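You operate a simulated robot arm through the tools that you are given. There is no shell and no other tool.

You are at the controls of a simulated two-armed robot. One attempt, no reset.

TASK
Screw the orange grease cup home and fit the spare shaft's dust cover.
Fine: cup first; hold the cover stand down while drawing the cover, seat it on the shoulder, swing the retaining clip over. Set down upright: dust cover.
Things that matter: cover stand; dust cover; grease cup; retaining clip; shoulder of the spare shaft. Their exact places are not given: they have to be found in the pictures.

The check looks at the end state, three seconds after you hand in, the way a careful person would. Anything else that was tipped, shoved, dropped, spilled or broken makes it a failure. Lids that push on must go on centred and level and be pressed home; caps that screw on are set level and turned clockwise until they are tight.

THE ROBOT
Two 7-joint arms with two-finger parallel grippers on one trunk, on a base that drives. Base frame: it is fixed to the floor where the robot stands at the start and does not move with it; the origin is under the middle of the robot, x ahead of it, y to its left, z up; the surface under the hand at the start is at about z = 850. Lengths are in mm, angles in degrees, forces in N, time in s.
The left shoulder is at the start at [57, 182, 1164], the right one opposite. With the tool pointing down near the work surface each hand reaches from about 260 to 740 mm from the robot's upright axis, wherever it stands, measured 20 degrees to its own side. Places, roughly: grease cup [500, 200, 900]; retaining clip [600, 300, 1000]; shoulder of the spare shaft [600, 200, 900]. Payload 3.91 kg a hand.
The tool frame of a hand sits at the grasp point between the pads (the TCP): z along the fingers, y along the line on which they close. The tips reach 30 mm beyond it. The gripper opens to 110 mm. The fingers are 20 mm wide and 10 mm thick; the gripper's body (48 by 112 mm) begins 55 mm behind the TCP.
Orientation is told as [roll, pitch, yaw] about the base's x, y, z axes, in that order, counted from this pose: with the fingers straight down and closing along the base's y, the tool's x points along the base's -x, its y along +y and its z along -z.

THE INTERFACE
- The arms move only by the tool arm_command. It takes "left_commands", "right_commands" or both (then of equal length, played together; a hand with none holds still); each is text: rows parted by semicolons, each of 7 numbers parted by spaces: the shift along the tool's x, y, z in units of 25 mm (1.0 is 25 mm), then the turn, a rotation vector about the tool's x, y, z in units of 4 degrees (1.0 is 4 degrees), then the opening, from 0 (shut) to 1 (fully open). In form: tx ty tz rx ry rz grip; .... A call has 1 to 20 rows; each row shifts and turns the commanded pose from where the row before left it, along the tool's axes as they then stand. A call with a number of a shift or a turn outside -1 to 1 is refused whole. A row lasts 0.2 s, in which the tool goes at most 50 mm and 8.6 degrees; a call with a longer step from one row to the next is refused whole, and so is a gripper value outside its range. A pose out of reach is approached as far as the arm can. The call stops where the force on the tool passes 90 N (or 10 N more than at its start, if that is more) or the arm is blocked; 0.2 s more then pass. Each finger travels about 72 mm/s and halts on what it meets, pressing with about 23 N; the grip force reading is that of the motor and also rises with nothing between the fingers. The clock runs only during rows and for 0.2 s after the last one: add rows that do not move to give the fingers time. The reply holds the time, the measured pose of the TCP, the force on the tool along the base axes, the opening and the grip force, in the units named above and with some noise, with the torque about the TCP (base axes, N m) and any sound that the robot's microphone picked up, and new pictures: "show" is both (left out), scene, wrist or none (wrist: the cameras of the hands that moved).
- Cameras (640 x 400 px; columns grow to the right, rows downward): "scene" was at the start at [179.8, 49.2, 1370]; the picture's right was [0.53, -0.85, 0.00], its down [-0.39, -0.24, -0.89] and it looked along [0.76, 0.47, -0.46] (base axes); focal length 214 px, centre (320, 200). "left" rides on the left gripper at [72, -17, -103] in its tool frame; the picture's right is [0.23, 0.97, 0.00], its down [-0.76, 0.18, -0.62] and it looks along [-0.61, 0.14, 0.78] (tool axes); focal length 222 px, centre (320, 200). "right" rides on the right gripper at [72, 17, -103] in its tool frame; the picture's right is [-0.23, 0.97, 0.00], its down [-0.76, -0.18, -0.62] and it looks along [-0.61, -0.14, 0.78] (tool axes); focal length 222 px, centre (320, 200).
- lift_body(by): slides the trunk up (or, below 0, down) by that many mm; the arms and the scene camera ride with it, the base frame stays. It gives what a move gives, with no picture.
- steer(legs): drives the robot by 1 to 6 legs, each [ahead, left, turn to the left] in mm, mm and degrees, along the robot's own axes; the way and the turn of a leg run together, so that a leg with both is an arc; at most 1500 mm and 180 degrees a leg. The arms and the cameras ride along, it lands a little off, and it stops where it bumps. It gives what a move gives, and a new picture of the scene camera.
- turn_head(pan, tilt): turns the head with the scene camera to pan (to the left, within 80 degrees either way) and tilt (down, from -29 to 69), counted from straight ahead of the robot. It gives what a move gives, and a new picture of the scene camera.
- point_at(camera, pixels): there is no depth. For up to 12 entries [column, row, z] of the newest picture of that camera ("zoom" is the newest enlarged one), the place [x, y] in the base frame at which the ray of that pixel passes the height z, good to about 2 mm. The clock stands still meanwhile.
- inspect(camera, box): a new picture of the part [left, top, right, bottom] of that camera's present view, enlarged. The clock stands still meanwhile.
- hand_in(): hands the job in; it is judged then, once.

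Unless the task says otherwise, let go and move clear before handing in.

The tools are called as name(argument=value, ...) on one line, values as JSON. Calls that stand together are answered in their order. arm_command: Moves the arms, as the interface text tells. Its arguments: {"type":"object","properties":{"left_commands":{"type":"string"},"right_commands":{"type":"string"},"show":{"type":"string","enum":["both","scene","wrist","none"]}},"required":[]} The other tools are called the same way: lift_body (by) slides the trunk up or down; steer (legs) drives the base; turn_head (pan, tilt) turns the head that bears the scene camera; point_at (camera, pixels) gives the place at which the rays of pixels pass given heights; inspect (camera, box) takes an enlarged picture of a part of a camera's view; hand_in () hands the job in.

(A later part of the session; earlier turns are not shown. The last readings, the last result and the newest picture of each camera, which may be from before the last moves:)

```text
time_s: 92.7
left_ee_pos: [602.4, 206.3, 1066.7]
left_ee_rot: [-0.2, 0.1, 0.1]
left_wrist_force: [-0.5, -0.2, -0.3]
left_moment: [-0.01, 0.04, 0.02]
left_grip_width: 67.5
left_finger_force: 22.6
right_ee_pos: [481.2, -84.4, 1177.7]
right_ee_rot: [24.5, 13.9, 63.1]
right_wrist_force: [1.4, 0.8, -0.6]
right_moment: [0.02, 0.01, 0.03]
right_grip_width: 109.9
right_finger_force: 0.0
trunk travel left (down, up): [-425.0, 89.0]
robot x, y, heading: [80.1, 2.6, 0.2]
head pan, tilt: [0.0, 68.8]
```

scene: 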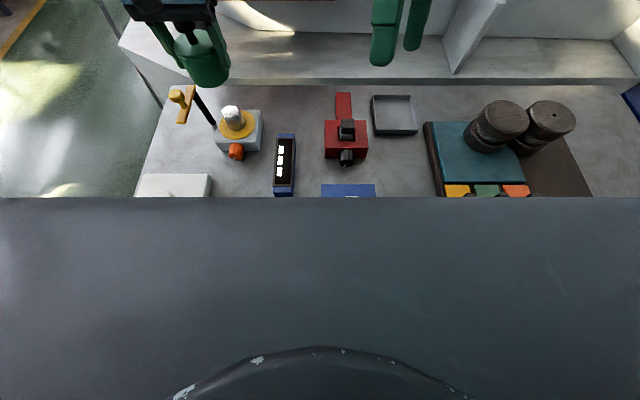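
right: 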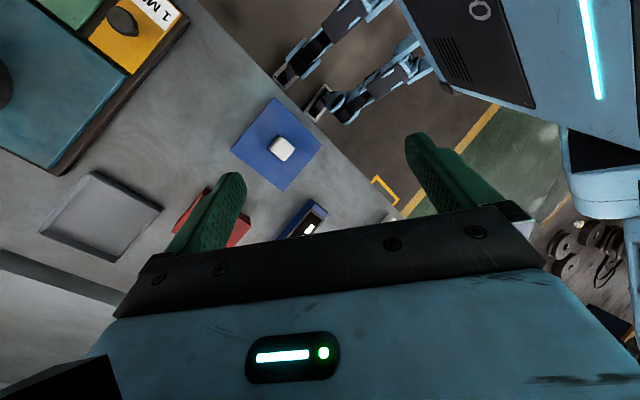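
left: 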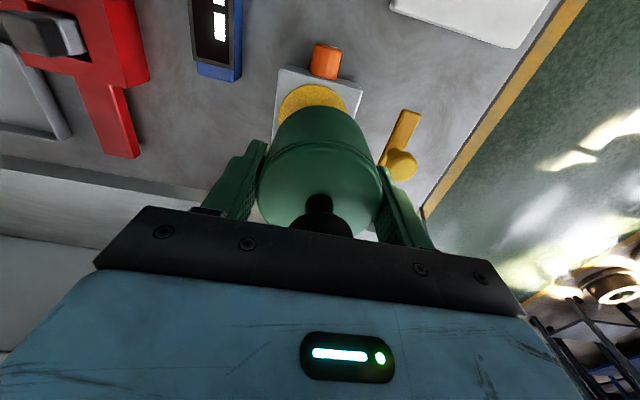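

The base moved 80 mm and the cover is now at (602,206,1067). I'll aim the head at the shaft and turn the right hand's camera toward it for a side view.

turn_head(pan=28, tilt=48)

arm_command(right_commands="0 0 0 1 -0.6 0 1; 0 0 0 1 -0.6 0 1; 0 0 0 1 -0.6 0 1; 0 0 0 1 -0.6 0 1; 0 0 0 1 -0.6 0 1; 0 0 0 1 -0.6 0 1; 0 0 0 0 -1 0 1; 0 0 0 0 -1 0 1; 0 0 0 0 -1 0 1; 0 0 0 0 -1 0 1; 0 0 0 0 -1 0 1; 0 0 0 0 0 0 1", show="both")

```text
time_s: 93.7
left_ee_pos: [602.0, 206.8, 1067.3]
left_ee_rot: [-0.3, -0.1, 0.1]
left_wrist_force: [0.2, -0.3, -0.6]
left_moment: [-0.01, 0.01, 0.0]
left_grip_width: 67.4
left_finger_force: 22.5
right_ee_pos: [481.9, -84.7, 1177.6]
right_ee_rot: [24.5, 13.9, 63.1]
right_wrist_force: [-0.8, 0.3, 0.1]
right_moment: [-0.02, -0.01, -0.01]
right_grip_width: 109.7
right_finger_force: 0.0
trunk travel left (down, up): [-425.0, 89.0]
robot x, y, heading: [80.8, 2.6, -0.1]
head pan, tilt: [28.0, 48.0]
```

scene: 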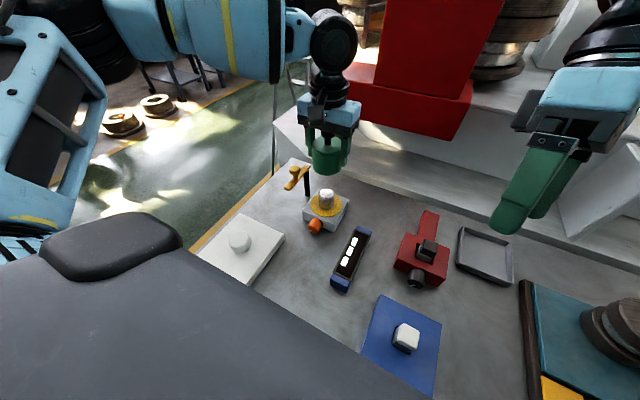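

```text
time_s: 96.3
left_ee_pos: [601.8, 207.1, 1067.6]
left_ee_rot: [-0.2, -0.2, 0.1]
left_wrist_force: [0.3, -0.5, -0.5]
left_moment: [0.01, 0.0, 0.04]
left_grip_width: 67.4
left_finger_force: 22.8
right_ee_pos: [481.5, -84.1, 1177.8]
right_ee_rot: [0.1, -20.1, 60.1]
right_wrist_force: [0.0, 0.2, 0.1]
right_moment: [0.0, -0.04, -0.01]
right_grip_width: 110.3
right_finger_force: 0.1
trunk travel left (down, up): [-425.0, 89.0]
robot x, y, heading: [81.4, -2.9, -0.0]
head pan, tilt: [28.0, 48.0]
```

scene: 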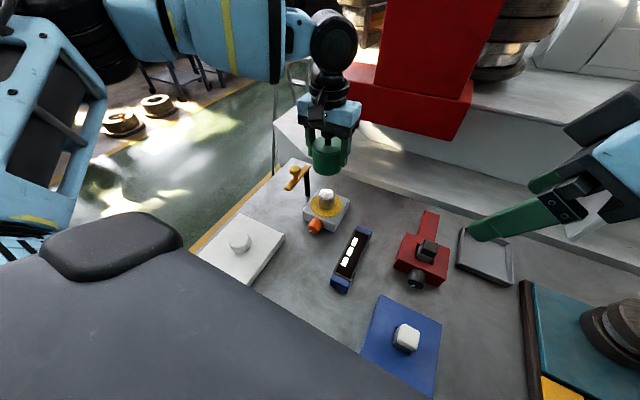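
right: 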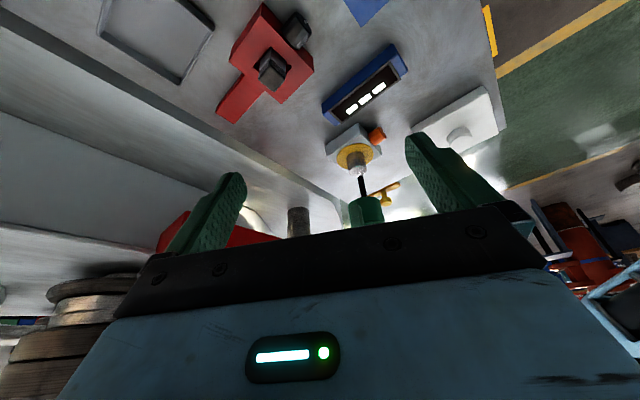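

Both cameras now see the cover over the shaft. I'll zoom in to compare the cover's axis with the shaft's axis in each.

inspect(camera="scene", box=[290, 130, 360, 240])

inspect(camera="right", box=[310, 110, 420, 230])

```text
3.64 times, centred on (325, 185) of scene
```

zoom: 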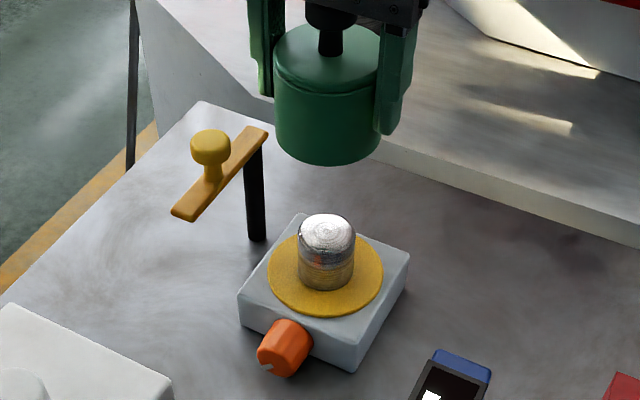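

```text
3.33 times, centred on (365, 170) of right
```

zoom: 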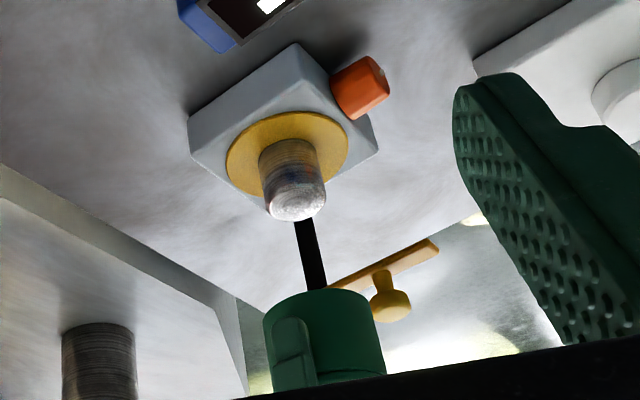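

I'll compute the cover-bottom centre against the shaft-top centre from both zooms.

point_at(camera="zoom", pixels=[[324, 325, 1014], [264, 322, 1014], [384, 332, 1014], [318, 289, 1014], [297, 205, 930], [288, 158, 881], [226, 165, 881], [349, 145, 881], [262, 160, 905], [324, 178, 905]])

point_at(camera="scene", pixels=[[327.3, 166, 1014], [312.9, 166, 1014], [341.8, 165, 1014], [327.5, 175.4, 1014], [326.9, 194.3, 930], [319.2, 194.5, 930], [334.6, 194.5, 930], [326.5, 205.6, 881], [310.7, 205, 881], [342.3, 206, 881], [326.5, 217.4, 881]])

```text
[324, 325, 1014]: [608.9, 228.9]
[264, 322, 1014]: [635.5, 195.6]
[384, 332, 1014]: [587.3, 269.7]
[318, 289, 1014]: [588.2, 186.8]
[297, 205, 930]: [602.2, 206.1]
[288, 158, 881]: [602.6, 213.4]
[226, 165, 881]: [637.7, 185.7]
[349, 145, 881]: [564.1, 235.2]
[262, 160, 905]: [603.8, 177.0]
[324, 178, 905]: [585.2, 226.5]
```

```text
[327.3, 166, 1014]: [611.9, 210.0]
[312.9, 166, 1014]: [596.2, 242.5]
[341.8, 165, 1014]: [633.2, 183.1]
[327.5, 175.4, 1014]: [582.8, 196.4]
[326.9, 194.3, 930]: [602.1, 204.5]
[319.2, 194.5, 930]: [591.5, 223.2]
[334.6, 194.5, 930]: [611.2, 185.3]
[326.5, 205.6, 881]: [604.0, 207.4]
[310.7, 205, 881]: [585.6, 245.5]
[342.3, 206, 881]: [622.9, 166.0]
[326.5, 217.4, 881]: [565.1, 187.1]
```

The two side views put the cover about (+0.6, +2.7) mm from the shaft axis. I'll shift −2.8 mm in y and +1 mm in x, then descend to just above the shaft top and check again.

arm_command(left_commands="-0.04 -0.11 0.5 0 0 0 0; 0 0 0.7 0 0 0 0; 0 0 0.7 0 0 0 0; 0 0 0.6 0 0 0 0; 0 0 0.4 0 0 0 0; 0 0 0 0 0 0 0; 0 0 0 0 0 0 0", show="none")

inspect(camera="scene", box=[290, 130, 360, 240])

inspect(camera="right", box=[310, 110, 420, 230])

```text
time_s: 97.9
left_ee_pos: [604.1, 204.7, 994.3]
left_ee_rot: [-0.3, 0.0, 0.1]
left_wrist_force: [-0.2, 0.4, -1.0]
left_moment: [0.03, -0.03, 0.0]
left_grip_width: 67.3
left_finger_force: 22.9
right_ee_pos: [480.8, -84.2, 1177.3]
right_ee_rot: [0.0, -20.0, 60.1]
right_wrist_force: [0.4, 0.9, 0.2]
right_moment: [0.01, 0.0, -0.02]
right_grip_width: 110.1
right_finger_force: 0.1
trunk travel left (down, up): [-425.0, 89.0]
robot x, y, heading: [75.0, -0.6, 0.3]
head pan, tilt: [28.0, 48.0]
```

```text
3.64 times, centred on (325, 185) of scene
```

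zoom: 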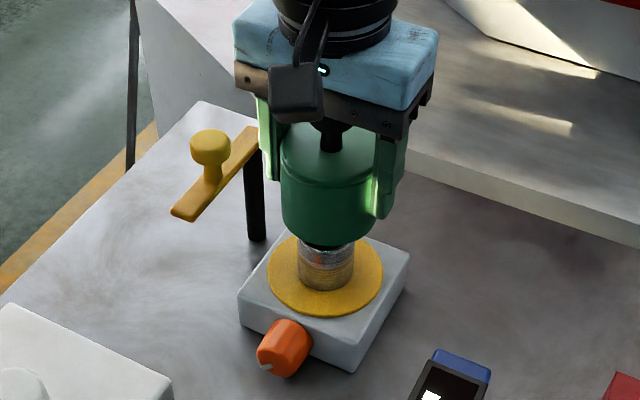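

```text
3.33 times, centred on (365, 170) of right
```

zoom: 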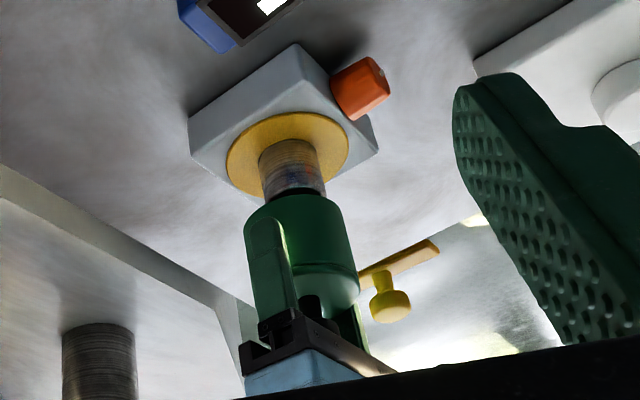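

Both views show the cover's rim centred over the shaft (right zoom: rim mid 296 vs shaft 295.5; scene: 328 vs 327). I'll lower it slowly and watch the force.

arm_command(left_commands="0 0 0.2 0 0 0 0; 0 0 0.2 0 0 0 0; 0 0 0.2 0 0 0 0; 0 0 0.2 0 0 0 0; 0 0 0 0 0 0 0", show="none")

```text
time_s: 99.1
left_ee_pos: [603.0, 204.5, 976.0]
left_ee_rot: [-0.1, -0.1, 0.1]
left_wrist_force: [-0.9, -1.3, -1.3]
left_moment: [0.02, 0.0, -0.02]
left_grip_width: 67.2
left_finger_force: 23.0
right_ee_pos: [480.5, -84.6, 1177.7]
right_ee_rot: [0.0, -20.0, 60.1]
right_wrist_force: [-0.2, 0.4, 0.4]
right_moment: [0.01, 0.0, 0.0]
right_grip_width: 110.0
right_finger_force: 0.0
trunk travel left (down, up): [-425.0, 89.0]
robot x, y, heading: [81.9, 1.5, -0.1]
head pan, tilt: [28.0, 48.0]
```

No contact force yet at z=976. I'll continue down in small steps.

arm_command(left_commands="0 0 0.2 0 0 0 0; 0 0 0.2 0 0 0 0; 0 0 0.2 0 0 0 0; 0 0 0 0 0 0 0", show="none")

inspect(camera="right", box=[310, 110, 420, 230])

inspect(camera="scene", box=[290, 150, 360, 240])

```text
time_s: 100.1
left_ee_pos: [604.4, 202.3, 959.9]
left_ee_rot: [-0.2, -0.1, 0.1]
left_wrist_force: [-0.4, -0.2, -0.8]
left_moment: [0.02, -0.04, 0.02]
left_grip_width: 67.5
left_finger_force: 22.8
right_ee_pos: [479.5, -84.7, 1178.5]
right_ee_rot: [0.1, -20.1, 60.1]
right_wrist_force: [0.5, 0.1, -0.1]
right_moment: [0.02, 0.01, -0.01]
right_grip_width: 109.6
right_finger_force: 0.0
trunk travel left (down, up): [-425.0, 89.0]
robot x, y, heading: [79.8, -1.3, 0.3]
head pan, tilt: [28.0, 48.0]
```

```text
3.33 times, centred on (365, 170) of right
```

zoom: 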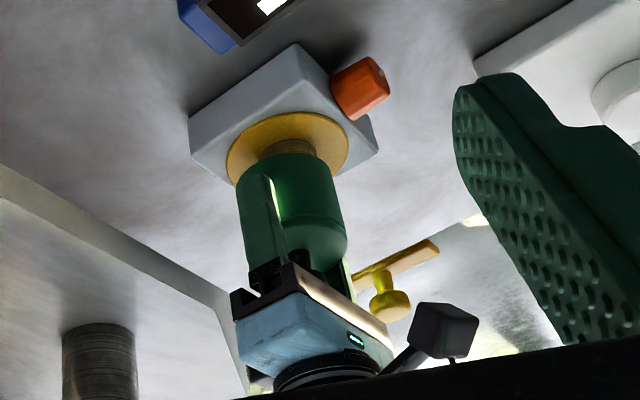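

```text
4.44 times, centred on (325, 195) of scene
```

zoom: 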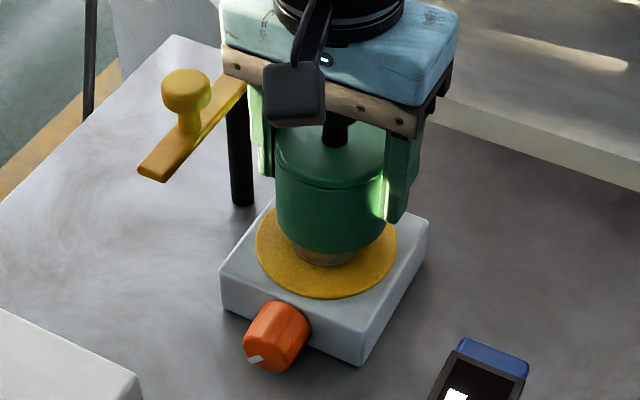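

The cover is sliding over the shaft with no resistance (bottom now about 26 mm above the shoulder). I'll keep lowering.

arm_command(left_commands="0 0 0.2 0 0 0 0; 0 0 0.2 0 0 0 0; 0 0 0.2 0 0 0 0; 0 0 0.16 0 0 0 0; 0 0 0 0 0 0 0", show="none")

```text
time_s: 101.3
left_ee_pos: [603.8, 202.8, 941.9]
left_ee_rot: [-0.2, -0.1, 0.1]
left_wrist_force: [-0.6, -0.6, -1.0]
left_moment: [0.04, -0.01, -0.03]
left_grip_width: 67.4
left_finger_force: 22.3
right_ee_pos: [480.0, -85.2, 1177.5]
right_ee_rot: [0.0, -20.0, 60.1]
right_wrist_force: [-0.4, -0.4, -0.1]
right_moment: [0.0, 0.0, 0.04]
right_grip_width: 109.9
right_finger_force: 0.0
trunk travel left (down, up): [-425.0, 89.0]
robot x, y, heading: [79.0, 0.8, -0.0]
head pan, tilt: [28.0, 48.0]
```

arm_command(left_commands="0 0 0.1 0 0 0 0; 0 0 0.1 0 0 0 0; 0 0 0.1 0 0 0 0; 0 0 0 0 0 0 0", show="none")

inspect(camera="right", box=[310, 110, 420, 230])

inspect(camera="scene", box=[290, 150, 360, 240])

```text
time_s: 102.3
left_ee_pos: [604.4, 203.7, 935.7]
left_ee_rot: [-0.2, -0.3, 0.2]
left_wrist_force: [0.2, 2.4, 17.6]
left_moment: [0.36, -0.09, 0.04]
left_grip_width: 67.9
left_finger_force: 23.2
right_ee_pos: [478.8, -84.2, 1179.0]
right_ee_rot: [-0.1, -20.1, 60.1]
right_wrist_force: [-0.5, -0.3, 0.0]
right_moment: [0.02, 0.0, 0.0]
right_grip_width: 109.9
right_finger_force: 0.1
trunk travel left (down, up): [-425.0, 89.0]
robot x, y, heading: [81.4, -0.9, 0.1]
head pan, tilt: [28.0, 48.0]
```

```text
3.33 times, centred on (365, 170) of right
```

zoom: 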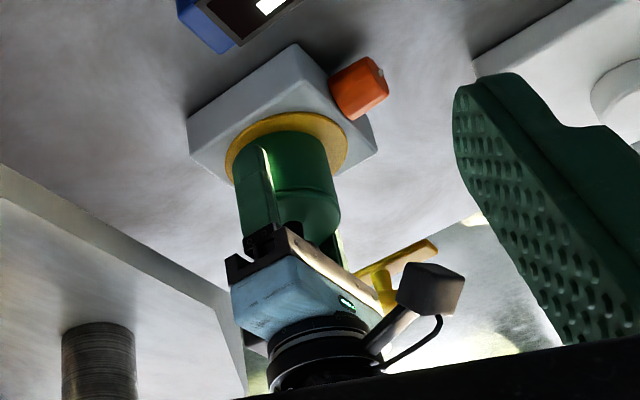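

```text
4.44 times, centred on (325, 195) of scene
```

zoom: 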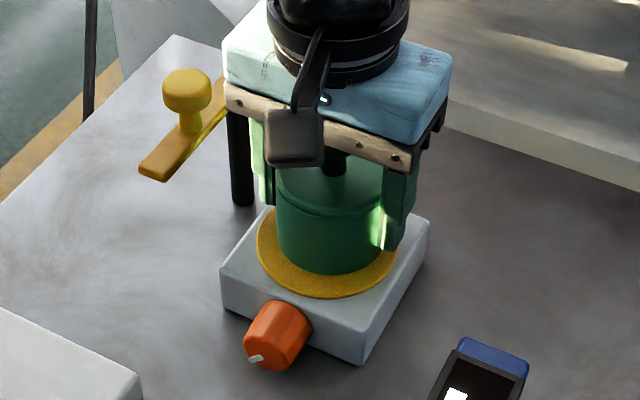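

Contact at z=935.7 with 17.6 N up: the cover is at the shoulder. I'll press a little further to see if it settles.

arm_command(left_commands="0 0 0.06 0 0 0 0; 0 0 0.06 0 0 0 0; 0 0 0.06 0 0 0 0; 0 0 0 0 0 0 0", show="none")

```text
time_s: 103.3
left_ee_pos: [603.8, 203.0, 930.9]
left_ee_rot: [-0.3, -0.2, 0.1]
left_wrist_force: [2.6, 1.9, 18.2]
left_moment: [0.39, -0.17, 0.0]
left_grip_width: 67.5
left_finger_force: 22.8
right_ee_pos: [479.3, -86.3, 1178.3]
right_ee_rot: [-0.1, -20.0, 60.2]
right_wrist_force: [-0.3, -0.2, 0.4]
right_moment: [-0.01, -0.04, 0.02]
right_grip_width: 109.9
right_finger_force: 0.1
trunk travel left (down, up): [-425.0, 89.0]
robot x, y, heading: [80.9, -4.5, 0.1]
head pan, tilt: [28.0, 48.0]
```

The hand moved 5 mm more at a steady 18 N, so the pads are sliding on the seated cover. I'll release, rise straight up, and press the cover home from above on its knob.

arm_command(left_commands="0 0 0 0 0 0 0.7; 0 0 0 0 0 0 0.78; 0 0 0 0 0 0 0.78; 0 0 -0.5 0 0 0 0.78; 0 0 -0.8 0 0 0 0.78; 0 0 -0.9 0 0 0 0.78; 0 0 -0.9 0 0 0 0.78; 0 0 -0.9 0 0 0 0.78; 0 0 0 0 0 0 0.78", show="both")

inspect(camera="scene", box=[290, 150, 360, 240])

inspect(camera="right", box=[310, 110, 420, 230])

```text
time_s: 105.3
left_ee_pos: [603.9, 204.9, 1028.5]
left_ee_rot: [-0.2, -0.1, 0.1]
left_wrist_force: [0.2, -0.4, 0.5]
left_moment: [0.01, -0.02, 0.01]
left_grip_width: 85.8
left_finger_force: 0.1
right_ee_pos: [481.0, -84.8, 1177.6]
right_ee_rot: [0.0, -20.0, 60.0]
right_wrist_force: [-0.2, 0.9, -0.3]
right_moment: [-0.03, 0.05, 0.02]
right_grip_width: 110.0
right_finger_force: 0.1
trunk travel left (down, up): [-425.0, 89.0]
robot x, y, heading: [78.7, 2.8, -0.1]
head pan, tilt: [28.0, 48.0]
```

scene: 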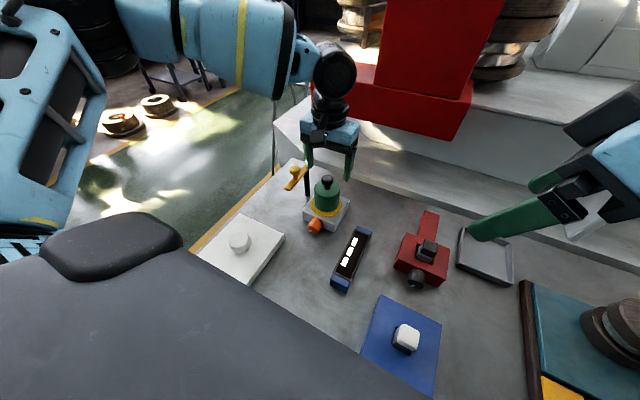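
left: 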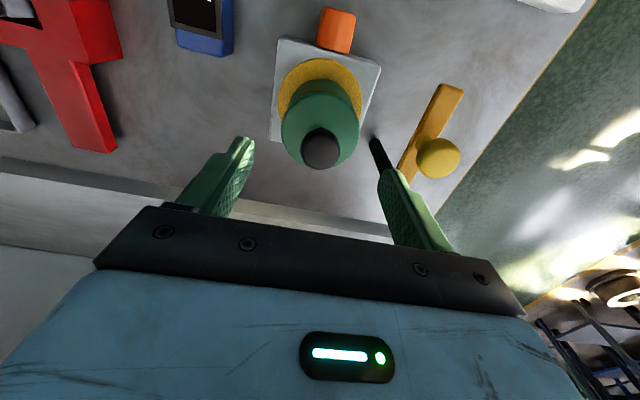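

```text
4.44 times, centred on (325, 195) of scene
```

zoom: 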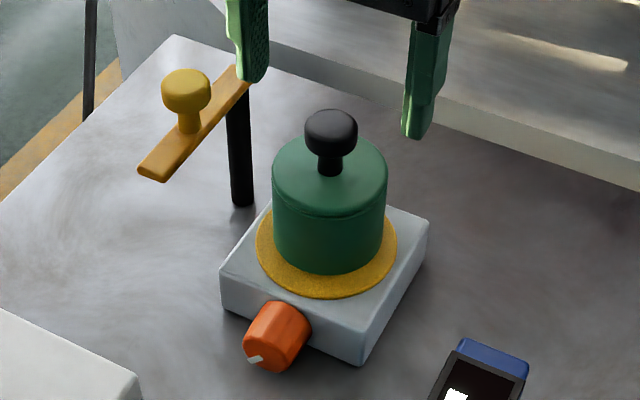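

```text
3.33 times, centred on (365, 170) of right
```

zoom: 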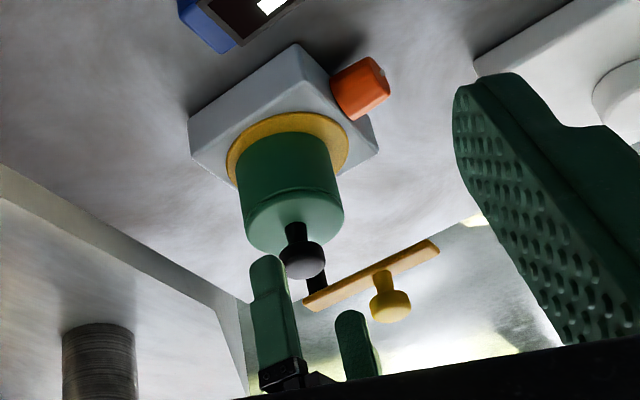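

The cover stands upright and centred on the grease ring. I'll close the fingers above the knob and press down on it to drive it home.

arm_command(left_commands="0 0 0 0 0 0 0.4; 0 0 0 0 0 0 0; 0 0 0 0 0 0 0; 0 -0.02 0.3 0 0 0 0; 0 0 0.2 0 0 0 0; 0 0 0.15 0 0 0 0; 0 0 0 0 0 0 0", show="none")

```text
time_s: 106.9
left_ee_pos: [603.8, 202.9, 1013.5]
left_ee_rot: [-0.1, -0.2, 0.1]
left_wrist_force: [-0.8, 2.3, 9.7]
left_moment: [0.07, 0.08, -0.04]
left_grip_width: 0.0
left_finger_force: 23.5
right_ee_pos: [479.8, -83.7, 1176.9]
right_ee_rot: [-0.1, -20.1, 60.1]
right_wrist_force: [-0.4, 0.4, 0.1]
right_moment: [0.0, 0.01, 0.01]
right_grip_width: 109.9
right_finger_force: 0.0
trunk travel left (down, up): [-425.0, 89.0]
robot x, y, heading: [80.0, -2.1, -0.1]
head pan, tilt: [28.0, 48.0]
```

The fingertips touch the knob at z≈983 with 10 N. I'll press harder in small steps.

arm_command(left_commands="0 0 0.12 0 0 0 0; 0 0 0.12 0 0 0 0; 0 0 0.12 0 0 0 0; 0 0 0 0 0 0 0", show="none")

```text
time_s: 107.9
left_ee_pos: [601.9, 201.8, 1012.8]
left_ee_rot: [-0.4, -1.2, 0.2]
left_wrist_force: [-0.3, 14.1, 67.1]
left_moment: [0.49, 0.47, 0.04]
left_grip_width: 0.3
left_finger_force: 22.6
right_ee_pos: [475.2, -83.3, 1180.6]
right_ee_rot: [-0.3, -20.1, 60.3]
right_wrist_force: [0.1, 0.5, 0.5]
right_moment: [0.02, 0.0, 0.01]
right_grip_width: 110.0
right_finger_force: 0.1
trunk travel left (down, up): [-425.0, 89.0]
robot x, y, heading: [81.8, -1.1, 0.1]
head pan, tilt: [28.0, 48.0]
```

At 67 N the knob did not move further, so the cover looks home. I'll back off and take close looks at the joint between the cover and the shoulder.

arm_command(left_commands="0 0 -0.4 0 0 0 0; 0 0 -0.6 0 0 0 0; 0 0 -0.6 0 0 0 0; 0 0 0 0 0 0 0", show="none")

inspect(camera="scene", box=[305, 170, 355, 235])

inspect(camera="right", box=[320, 120, 390, 210])

inspect(camera="left", box=[240, 20, 480, 200])

```text
time_s: 108.9
left_ee_pos: [603.4, 204.9, 1041.3]
left_ee_rot: [-0.1, 0.0, 0.0]
left_wrist_force: [-0.4, -0.4, 0.3]
left_moment: [0.03, -0.03, 0.0]
left_grip_width: 0.1
left_finger_force: 22.7
right_ee_pos: [481.0, -85.1, 1177.8]
right_ee_rot: [0.0, -20.0, 60.0]
right_wrist_force: [0.1, 0.2, 0.0]
right_moment: [-0.03, -0.01, -0.03]
right_grip_width: 110.0
right_finger_force: 0.1
trunk travel left (down, up): [-425.0, 89.0]
robot x, y, heading: [78.6, 0.3, 0.2]
head pan, tilt: [28.0, 48.0]
```

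```text
6.15 times, centred on (330, 202) of scene
```

zoom: 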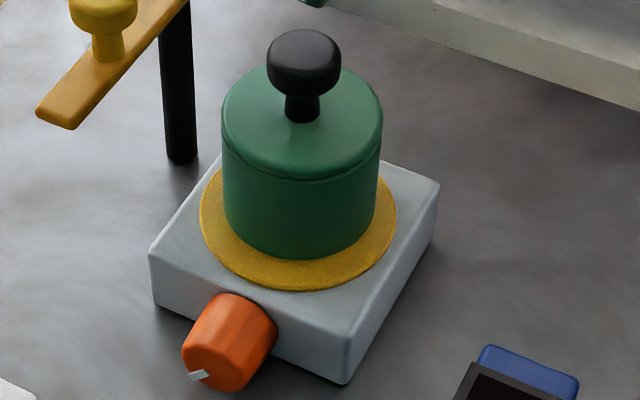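

```text
4.44 times, centred on (355, 165) of right
```

zoom: 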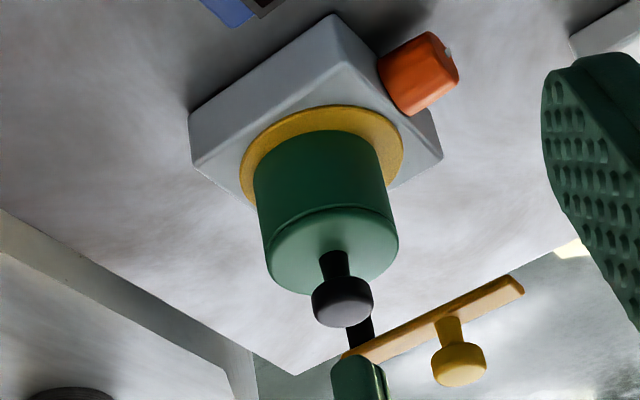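

```text
2.22 times, centred on (360, 110) of left
```

zoom: 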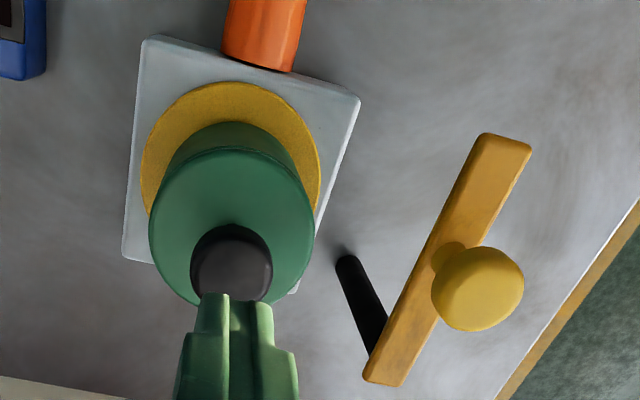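

The cover sits within the ring, with its rim near (300,258) in the scene zoom. I'll verify its height and centring numerically.

point_at(camera="scene", pixels=[[326.75, 211.4, 881], [326.75, 211.4, 886], [326.6, 216.8, 881], [314.7, 204, 881], [339.1, 204, 881], [310.3, 203.5, 881], [342.5, 204, 881], [327.2, 190.2, 940], [327.2, 190.2, 945], [314, 190, 940], [340.3, 190, 940], [326.7, 180.5, 975]])

point_at(camera="left", pixels=[[313.7, 157.5, 940], [313.7, 157.5, 945], [287, 163, 940], [340.4, 163, 940], [313.7, 137, 940], [324.2, 137, 975], [364.3, 138.8, 975], [321.5, 138, 980]])

```text
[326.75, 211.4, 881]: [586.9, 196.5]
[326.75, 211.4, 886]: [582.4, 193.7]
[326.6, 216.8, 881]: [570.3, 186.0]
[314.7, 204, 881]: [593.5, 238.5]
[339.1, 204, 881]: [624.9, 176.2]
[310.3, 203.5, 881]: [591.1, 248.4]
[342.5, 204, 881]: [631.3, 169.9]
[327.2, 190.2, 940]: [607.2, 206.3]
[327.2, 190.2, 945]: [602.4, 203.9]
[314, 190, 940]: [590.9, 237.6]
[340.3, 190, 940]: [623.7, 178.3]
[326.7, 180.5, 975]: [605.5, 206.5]
```

```text
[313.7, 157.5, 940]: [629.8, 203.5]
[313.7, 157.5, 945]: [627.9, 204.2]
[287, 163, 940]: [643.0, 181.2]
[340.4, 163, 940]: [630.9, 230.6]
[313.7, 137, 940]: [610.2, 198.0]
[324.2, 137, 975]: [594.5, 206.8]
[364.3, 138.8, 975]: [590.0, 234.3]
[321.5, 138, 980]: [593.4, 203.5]
```

The ring margin is wider toward both cameras than at the sides, so the cover may sit a few mm above the shoulder. I want a low side view with the right camera, so I'll first check what stands on the bench there.

point_at(camera="scene", pixels=[[405, 335, 880], [405, 335, 920], [363, 370, 850], [440, 365, 850], [384, 295, 850], [441, 320, 850], [340, 290, 850], [366, 228, 850], [352, 258, 870], [420, 260, 880], [428, 245, 920], [415, 280, 870]])

inspect(camera="scene", box=[320, 190, 540, 400])

```text
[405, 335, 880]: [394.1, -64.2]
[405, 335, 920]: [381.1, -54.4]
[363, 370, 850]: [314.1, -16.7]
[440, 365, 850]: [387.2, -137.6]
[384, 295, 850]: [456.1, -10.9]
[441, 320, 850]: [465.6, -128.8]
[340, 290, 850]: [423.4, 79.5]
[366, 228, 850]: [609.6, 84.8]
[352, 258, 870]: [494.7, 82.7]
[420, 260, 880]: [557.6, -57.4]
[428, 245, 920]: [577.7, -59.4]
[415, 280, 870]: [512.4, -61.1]
```

```text
1.90 times, centred on (430, 295) of scene
```

zoom: 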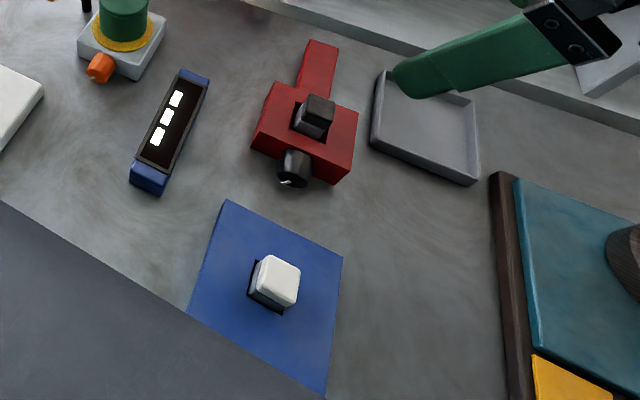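

A white block stands at (390,−60), so I'll use the left hand instead. I'll pull it back to x≈430 and pitch it forward to look at the cover nearly horizontally.

arm_command(left_commands="0.865 0 0 0 0 0 0; 0.865 0 0 0 0 0 0; 0.865 0 0 0 0 0 0; 0.865 0 0 0 0 0 0; 0.865 0 0 0 0 0 0; 0.865 0 0 0 0 0 0; 0.865 0 0 0 0 0 0; 0.865 0 0 0 0 0 0; 0 0 0 0 -1 0 0; 0 0 0 0 -1 0 0; 0 0 0 0 -1 0 0; 0 0 0 0 -1 0 0; 0 0 0 0 -1 0 0; 0 0 0 0 -1 0 0; 0 0 0 0 -1 0 0; 0 0 0 0 -1 0 0; 0 0 0 0 -1 0 0; 0 0 0 0 -1 0 0; 0 0 0 0 -1 0 0; 0 0 0 0 -1 0 0", show="wrist")

```text
time_s: 113.1
left_ee_pos: [522.2, 181.1, 1061.7]
left_ee_rot: [-0.3, -48.1, 0.2]
left_wrist_force: [0.4, -0.6, 0.4]
left_moment: [0.02, -0.01, 0.0]
left_grip_width: 0.0
left_finger_force: 23.1
left hand out of reach, approached as far as the arm can: row 13, 14, 15, 16, 17, 18, 19, 20
right_ee_pos: [480.4, -85.4, 1177.5]
right_ee_rot: [0.1, -20.0, 60.1]
right_wrist_force: [-0.7, -0.3, -0.3]
right_moment: [0.02, -0.02, -0.01]
right_grip_width: 110.0
right_finger_force: 0.0
trunk travel left (down, up): [-425.0, 89.0]
robot x, y, heading: [79.2, -2.2, 0.1]
head pan, tilt: [28.0, 48.0]
```

left: 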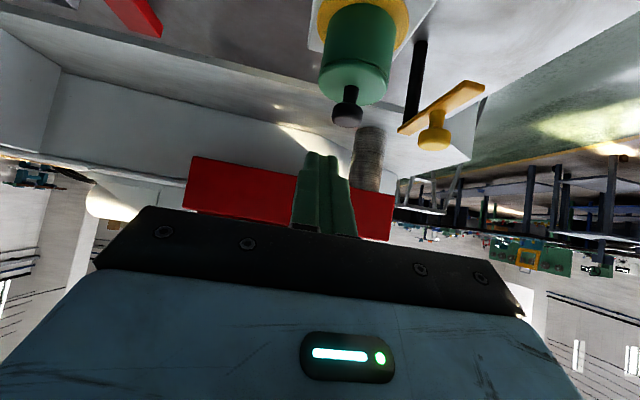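

The pitch drew the hand to (522,181,1062), still a usable camera pose but high. I'll lower it and back off a little for a flatter view.

arm_command(left_commands="0.87 0 0.38 0 0 0 0; 0.87 0 0.38 0 0 0 0; 0.87 0 0.38 0 0 0 0; 0.87 0 0.38 0 0 0 0; 0 0 0 0 0 0 0", show="wrist")

inspect(camera="left", box=[280, 0, 500, 140])

```text
time_s: 114.3
left_ee_pos: [513.1, 173.3, 970.9]
left_ee_rot: [-0.2, -48.1, 0.3]
left_wrist_force: [0.5, 0.2, 0.1]
left_moment: [-0.05, 0.0, -0.02]
left_grip_width: 0.0
left_finger_force: 22.9
left hand out of reach, approached as far as the arm can: row 1, 2, 3
right_ee_pos: [479.7, -84.9, 1178.0]
right_ee_rot: [0.0, -20.0, 60.1]
right_wrist_force: [0.1, -1.1, -0.7]
right_moment: [0.04, 0.02, -0.03]
right_grip_width: 110.2
right_finger_force: 0.1
trunk travel left (down, up): [-425.0, 89.0]
robot x, y, heading: [79.6, 0.4, -0.1]
head pan, tilt: [28.0, 48.0]
```

left: 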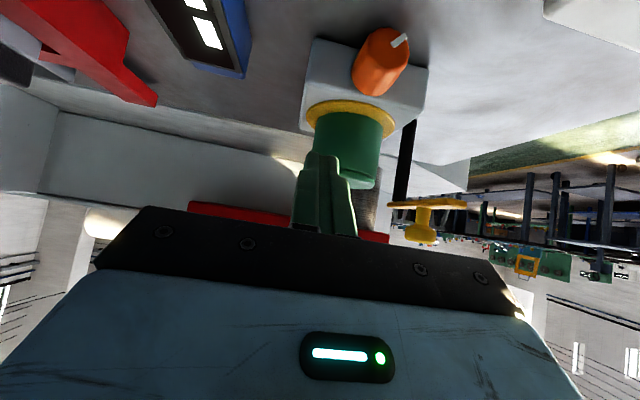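

```text
2.86 times, centred on (390, 70) of left
```

zoom: 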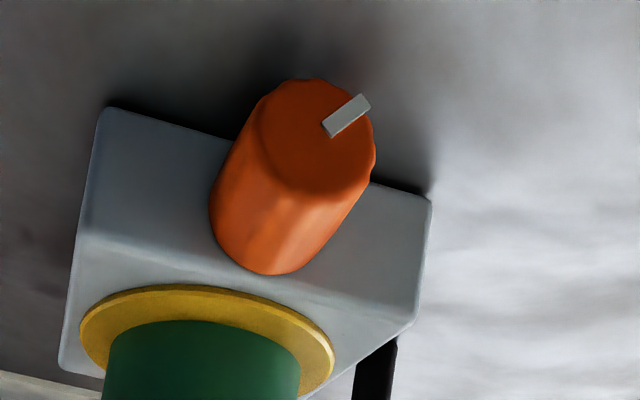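

From this lower view the ring's near edge (205,287) and the cover's rim (200,320) in the zoom look further apart than a flush seat would give. I'll quantify this with rays.

point_at(camera="left", pixels=[[349.8, 100.4, 880], [349.8, 100.4, 883], [348, 112, 880], [348, 112, 885], [348, 112, 890], [348, 112, 895], [306.1, 112, 880], [395.2, 125, 880], [314.8, 125, 885], [382.9, 130, 885], [296, 72.5, 880], [303, 37.5, 850]])

inspect(camera="left", box=[290, 85, 410, 160])

```text
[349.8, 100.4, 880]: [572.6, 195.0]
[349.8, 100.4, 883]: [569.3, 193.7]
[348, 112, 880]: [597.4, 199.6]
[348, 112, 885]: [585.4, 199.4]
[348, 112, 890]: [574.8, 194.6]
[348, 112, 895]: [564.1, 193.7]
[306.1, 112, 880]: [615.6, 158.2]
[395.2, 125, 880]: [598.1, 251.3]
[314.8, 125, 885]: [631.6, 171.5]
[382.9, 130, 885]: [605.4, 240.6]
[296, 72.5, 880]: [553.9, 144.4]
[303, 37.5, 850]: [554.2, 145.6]
```

```text
5.33 times, centred on (350, 122) of left
```

zoom: 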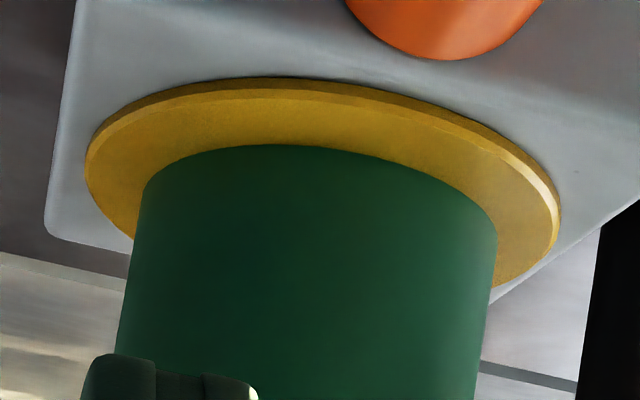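

The cover rim appears to sit roughly 7 mm above the ring. I'll lower the camera further, shifted to the right of the cup, to see directly whether there is a gap under the rim.

arm_command(left_commands="0.6 -0.4 0.25 0 0 0 0; 0.6 -0.4 0.25 0 0 0 0; 0.5 -0.3 0.3 0 0 0 0; 0 0 0 0 0 0 0", show="wrist")

inspect(camera="left", box=[290, 70, 450, 170])

```text
time_s: 115.3
left_ee_pos: [495.1, 146.6, 925.5]
left_ee_rot: [-0.2, -48.1, 0.3]
left_wrist_force: [-0.4, 0.2, 0.8]
left_moment: [-0.02, 0.01, -0.01]
left_grip_width: 0.0
left_finger_force: 23.1
right_ee_pos: [481.1, -84.3, 1178.6]
right_ee_rot: [0.0, -20.0, 60.1]
right_wrist_force: [0.6, -0.7, -0.3]
right_moment: [-0.01, -0.01, -0.02]
right_grip_width: 109.9
right_finger_force: 0.1
trunk travel left (down, up): [-425.0, 89.0]
robot x, y, heading: [72.8, 1.3, 0.2]
head pan, tilt: [28.0, 48.0]
```

left: 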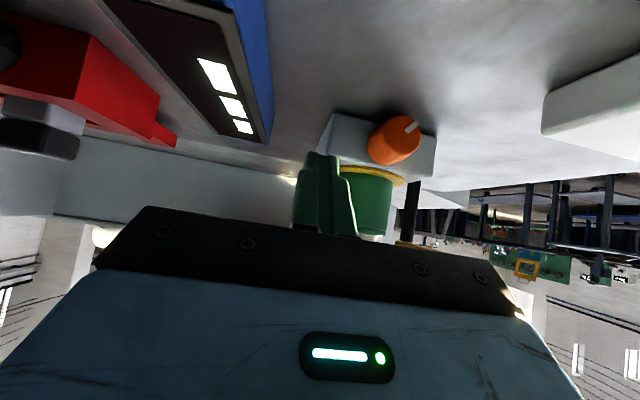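

```text
4.00 times, centred on (370, 120) of left
```

zoom: 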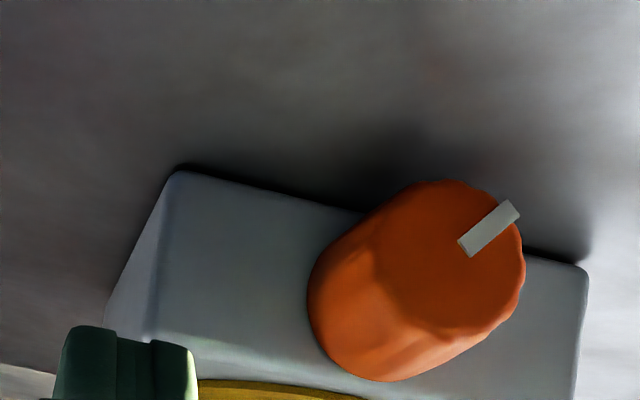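

I'll zoom in on the rim at about (375,185).

inspect(camera="left", box=[320, 140, 440, 240])

inspect(camera="left", box=[340, 155, 415, 195])

```text
4.00 times, centred on (380, 190) of left
```

zoom: 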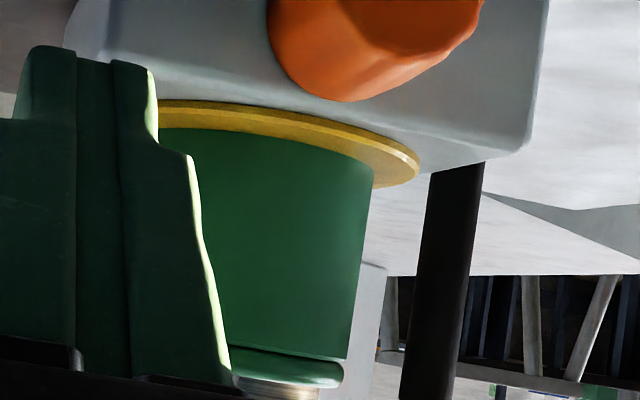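

```text
8.53 times, centred on (378, 175) of left
```

zoom: 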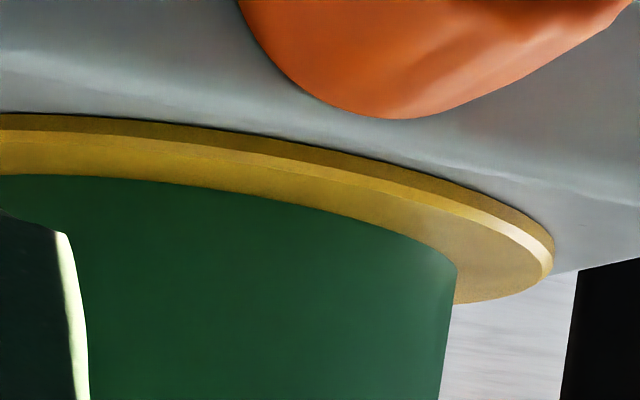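

At the side extremes the rim and ring line up within about 1–2 mm, so the cover is essentially on the shoulder. I'll raise and straighten the left hand and give the knob one more centred press to be sure it's home.

arm_command(left_commands="-0.743 0 -0.669 0 0 0 0; -0.743 0 -0.669 0 0 0 0; -0.743 0 -0.669 0 0 0 0; -0.743 0 -0.669 0 0 0 0; -0.743 0 -0.669 0 0 0 0; 0 0 0 0 1 0 0; 0 0 0 0 1 0 0; 0 0 0 0 1 0 0; 0 0 0 0 1 0 0; 0 0 0 0 1 0 0; 0 0 0 0 1 0 0; 0 0 0 0 1 0 0; 0 0 0 0 1 0 0; 0 0 0 0 1 0 0; 0 0 0 0 1 0 0; 0 0 0 0 1 0 0; 0 0 0 0 1 0 0; 0 0 0 0 0 0 0", show="none")

```text
time_s: 119.1
left_ee_pos: [504.7, 141.6, 1047.7]
left_ee_rot: [-0.2, 0.0, 0.1]
left_wrist_force: [0.3, 0.2, -0.7]
left_moment: [0.02, 0.0, 0.0]
left_grip_width: 0.0
left_finger_force: 22.6
left hand out of reach, approached as far as the arm can: row 2, 3
right_ee_pos: [479.6, -84.9, 1177.9]
right_ee_rot: [0.0, -20.0, 60.1]
right_wrist_force: [-0.3, 1.0, 0.7]
right_moment: [0.0, 0.02, 0.0]
right_grip_width: 110.1
right_finger_force: 0.0
trunk travel left (down, up): [-425.0, 89.0]
robot x, y, heading: [78.8, 1.2, -0.1]
head pan, tilt: [28.0, 48.0]
```

The left hand is level again at (505,142,1048). I'll move the closed fingertips over the cover's knob.

arm_command(left_commands="-0.79 0.5 0 0 0 0 0; -0.79 0.5 0 0 0 0 0; -0.79 0.5 0 0 0 0 0; -0.79 0.5 0 0 0 0 0; -0.79 0.5 0 0 0 0 0; 0 0 0.4 0 0 0 0; 0 0 0 0 0 0 0", show="none")

inspect(camera="scene", box=[295, 130, 365, 235])

inspect(camera="right", box=[320, 120, 420, 225])

```text
time_s: 120.7
left_ee_pos: [604.4, 203.7, 1039.5]
left_ee_rot: [-0.3, -0.1, 0.1]
left_wrist_force: [-0.4, 0.8, 0.5]
left_moment: [0.02, 0.01, -0.02]
left_grip_width: 0.2
left_finger_force: 22.8
right_ee_pos: [480.9, -85.2, 1177.8]
right_ee_rot: [0.0, -20.0, 60.1]
right_wrist_force: [1.0, -0.2, 0.5]
right_moment: [0.01, 0.01, 0.02]
right_grip_width: 109.9
right_finger_force: 0.0
trunk travel left (down, up): [-425.0, 89.0]
robot x, y, heading: [80.7, 1.0, -0.2]
head pan, tilt: [28.0, 48.0]
```

```text
3.81 times, centred on (330, 182) of scene
```

zoom: 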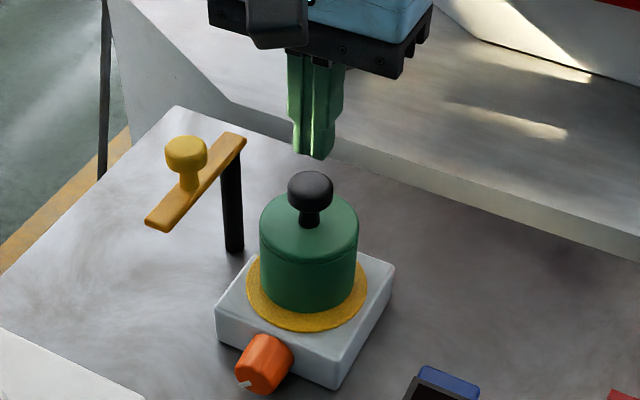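

```text
3.81 times, centred on (370, 172) of right
```

zoom: 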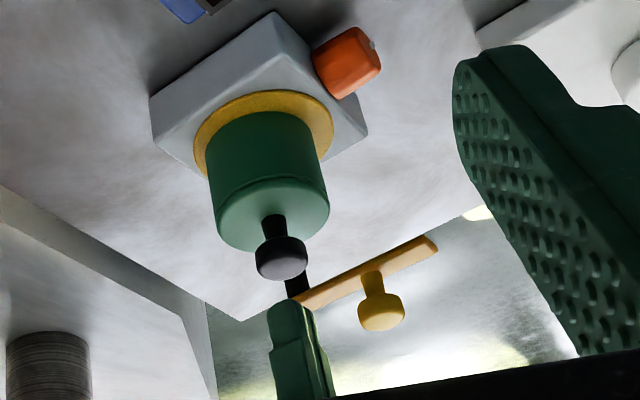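

The fingertips are lined up over the knob in both views. I'll press down again, a bit harder, and watch the depth.

arm_command(left_commands="0 0 0.5 0 0 0 0; 0 0 0.4 0 0 0 0; 0 0 0.15 0 0 0 0; 0 0 0.15 0 0 0 0; 0 0 0.12 0 0 0 0; 0 0 0.08 0 0 0 0; 0 0 0 0 0 0 0", show="none")

```text
time_s: 122.3
left_ee_pos: [603.8, 204.3, 1014.4]
left_ee_rot: [-0.4, -1.3, 0.2]
left_wrist_force: [-1.3, 15.1, 67.4]
left_moment: [0.49, 0.52, 0.03]
left_grip_width: 0.1
left_finger_force: 23.2
right_ee_pos: [476.9, -85.2, 1181.3]
right_ee_rot: [-0.4, -20.2, 60.3]
right_wrist_force: [-0.3, 0.3, -0.3]
right_moment: [-0.01, -0.01, -0.02]
right_grip_width: 109.7
right_finger_force: 0.0
trunk travel left (down, up): [-425.0, 89.0]
robot x, y, heading: [81.3, 1.6, -0.1]
head pan, tilt: [28.0, 48.0]
```

The press again stopped hard at the same depth with 67 N, so the cover is home. Now for the clip: I'll rise and move the closed fingertips to the far (+y) side of the clip's knob near (586,322).

arm_command(left_commands="0 0 -0.6 0 0 0 0; 0 0 -0.8 0 0 0 0; 0 0 -0.8 0 0 0 0; 0.1 0.8 0 0 0 0 0; 0.1 0.8 0 0 0 0 0; 0.1 0.8 0 0 0 0 0; 0.1 0.8 0 0 0 0 0; 0.1 0.8 0 0 0 0 0; 0.1 0.7 0 0 0 0 0; 0 0 0 0 0 0 0; 0 0 0 0 0 0 0", show="both")

inspect(camera="scene", box=[285, 130, 365, 235])

inspect(camera="right", box=[320, 120, 440, 225])

```text
time_s: 124.7
left_ee_pos: [589.4, 322.5, 1057.0]
left_ee_rot: [-0.2, -0.1, 0.1]
left_wrist_force: [-0.3, -0.7, -0.2]
left_moment: [-0.02, -0.01, -0.03]
left_grip_width: 0.2
left_finger_force: 23.1
right_ee_pos: [481.1, -84.5, 1177.6]
right_ee_rot: [0.0, -20.0, 60.2]
right_wrist_force: [-0.3, 0.0, 1.6]
right_moment: [0.01, 0.02, -0.04]
right_grip_width: 109.8
right_finger_force: 0.1
trunk travel left (down, up): [-425.0, 89.0]
robot x, y, heading: [78.3, 1.5, 0.3]
head pan, tilt: [28.0, 48.0]
```

scene: 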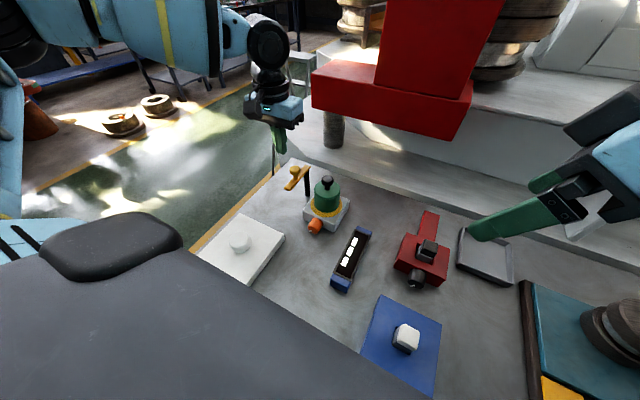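
left: 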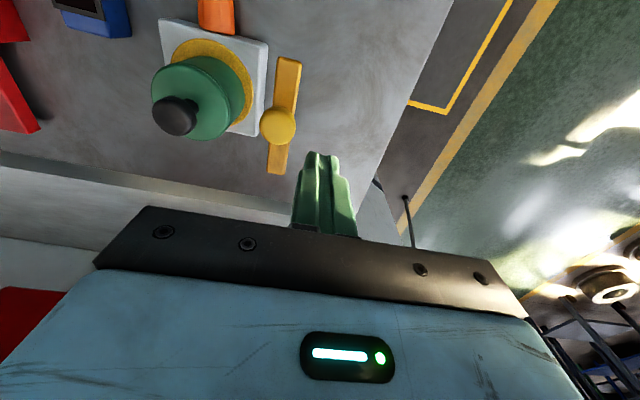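

```text
3.81 times, centred on (325, 182) of scene
```

zoom: 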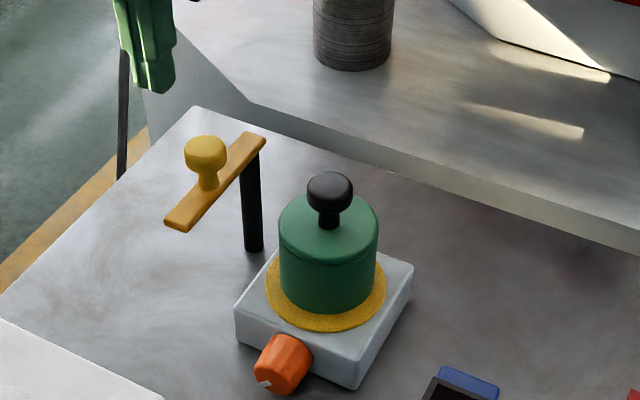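

```text
3.81 times, centred on (380, 172) of right
```

zoom: 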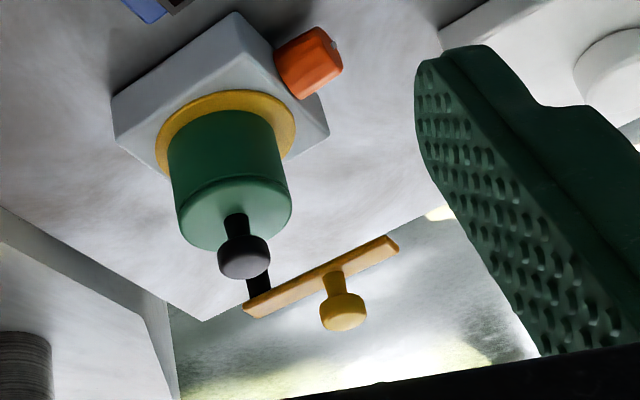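

The fingertips are now beyond the clip's knob. I'll re-measure the clip from this close left view (knob (278,127), bar (290,60)–(276,172)).

point_at(camera="left", pixels=[[278, 127, 1000], [278, 127, 990], [290, 59, 970], [276, 173, 970], [262, 125, 992], [296, 127, 992], [175, 117, 978], [278, 59, 970], [301, 60, 970]])

inspect(camera="left", box=[140, 30, 340, 190])

```text
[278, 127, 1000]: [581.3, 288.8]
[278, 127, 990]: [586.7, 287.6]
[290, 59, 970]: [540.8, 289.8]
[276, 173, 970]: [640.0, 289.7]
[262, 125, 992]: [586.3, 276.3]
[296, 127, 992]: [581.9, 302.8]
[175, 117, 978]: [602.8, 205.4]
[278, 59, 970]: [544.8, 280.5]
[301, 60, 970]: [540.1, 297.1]
```

```text
2.50 times, centred on (240, 110) of left
```

zoom: 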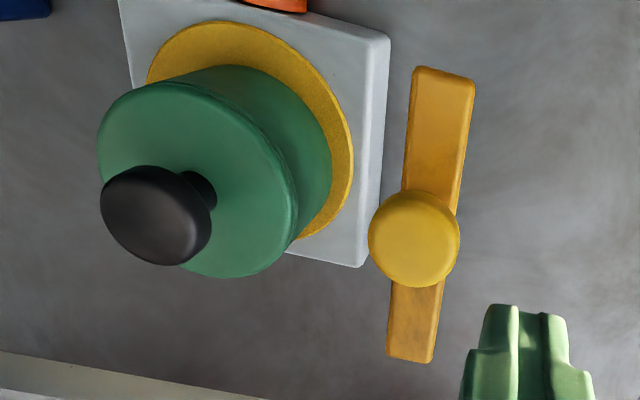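

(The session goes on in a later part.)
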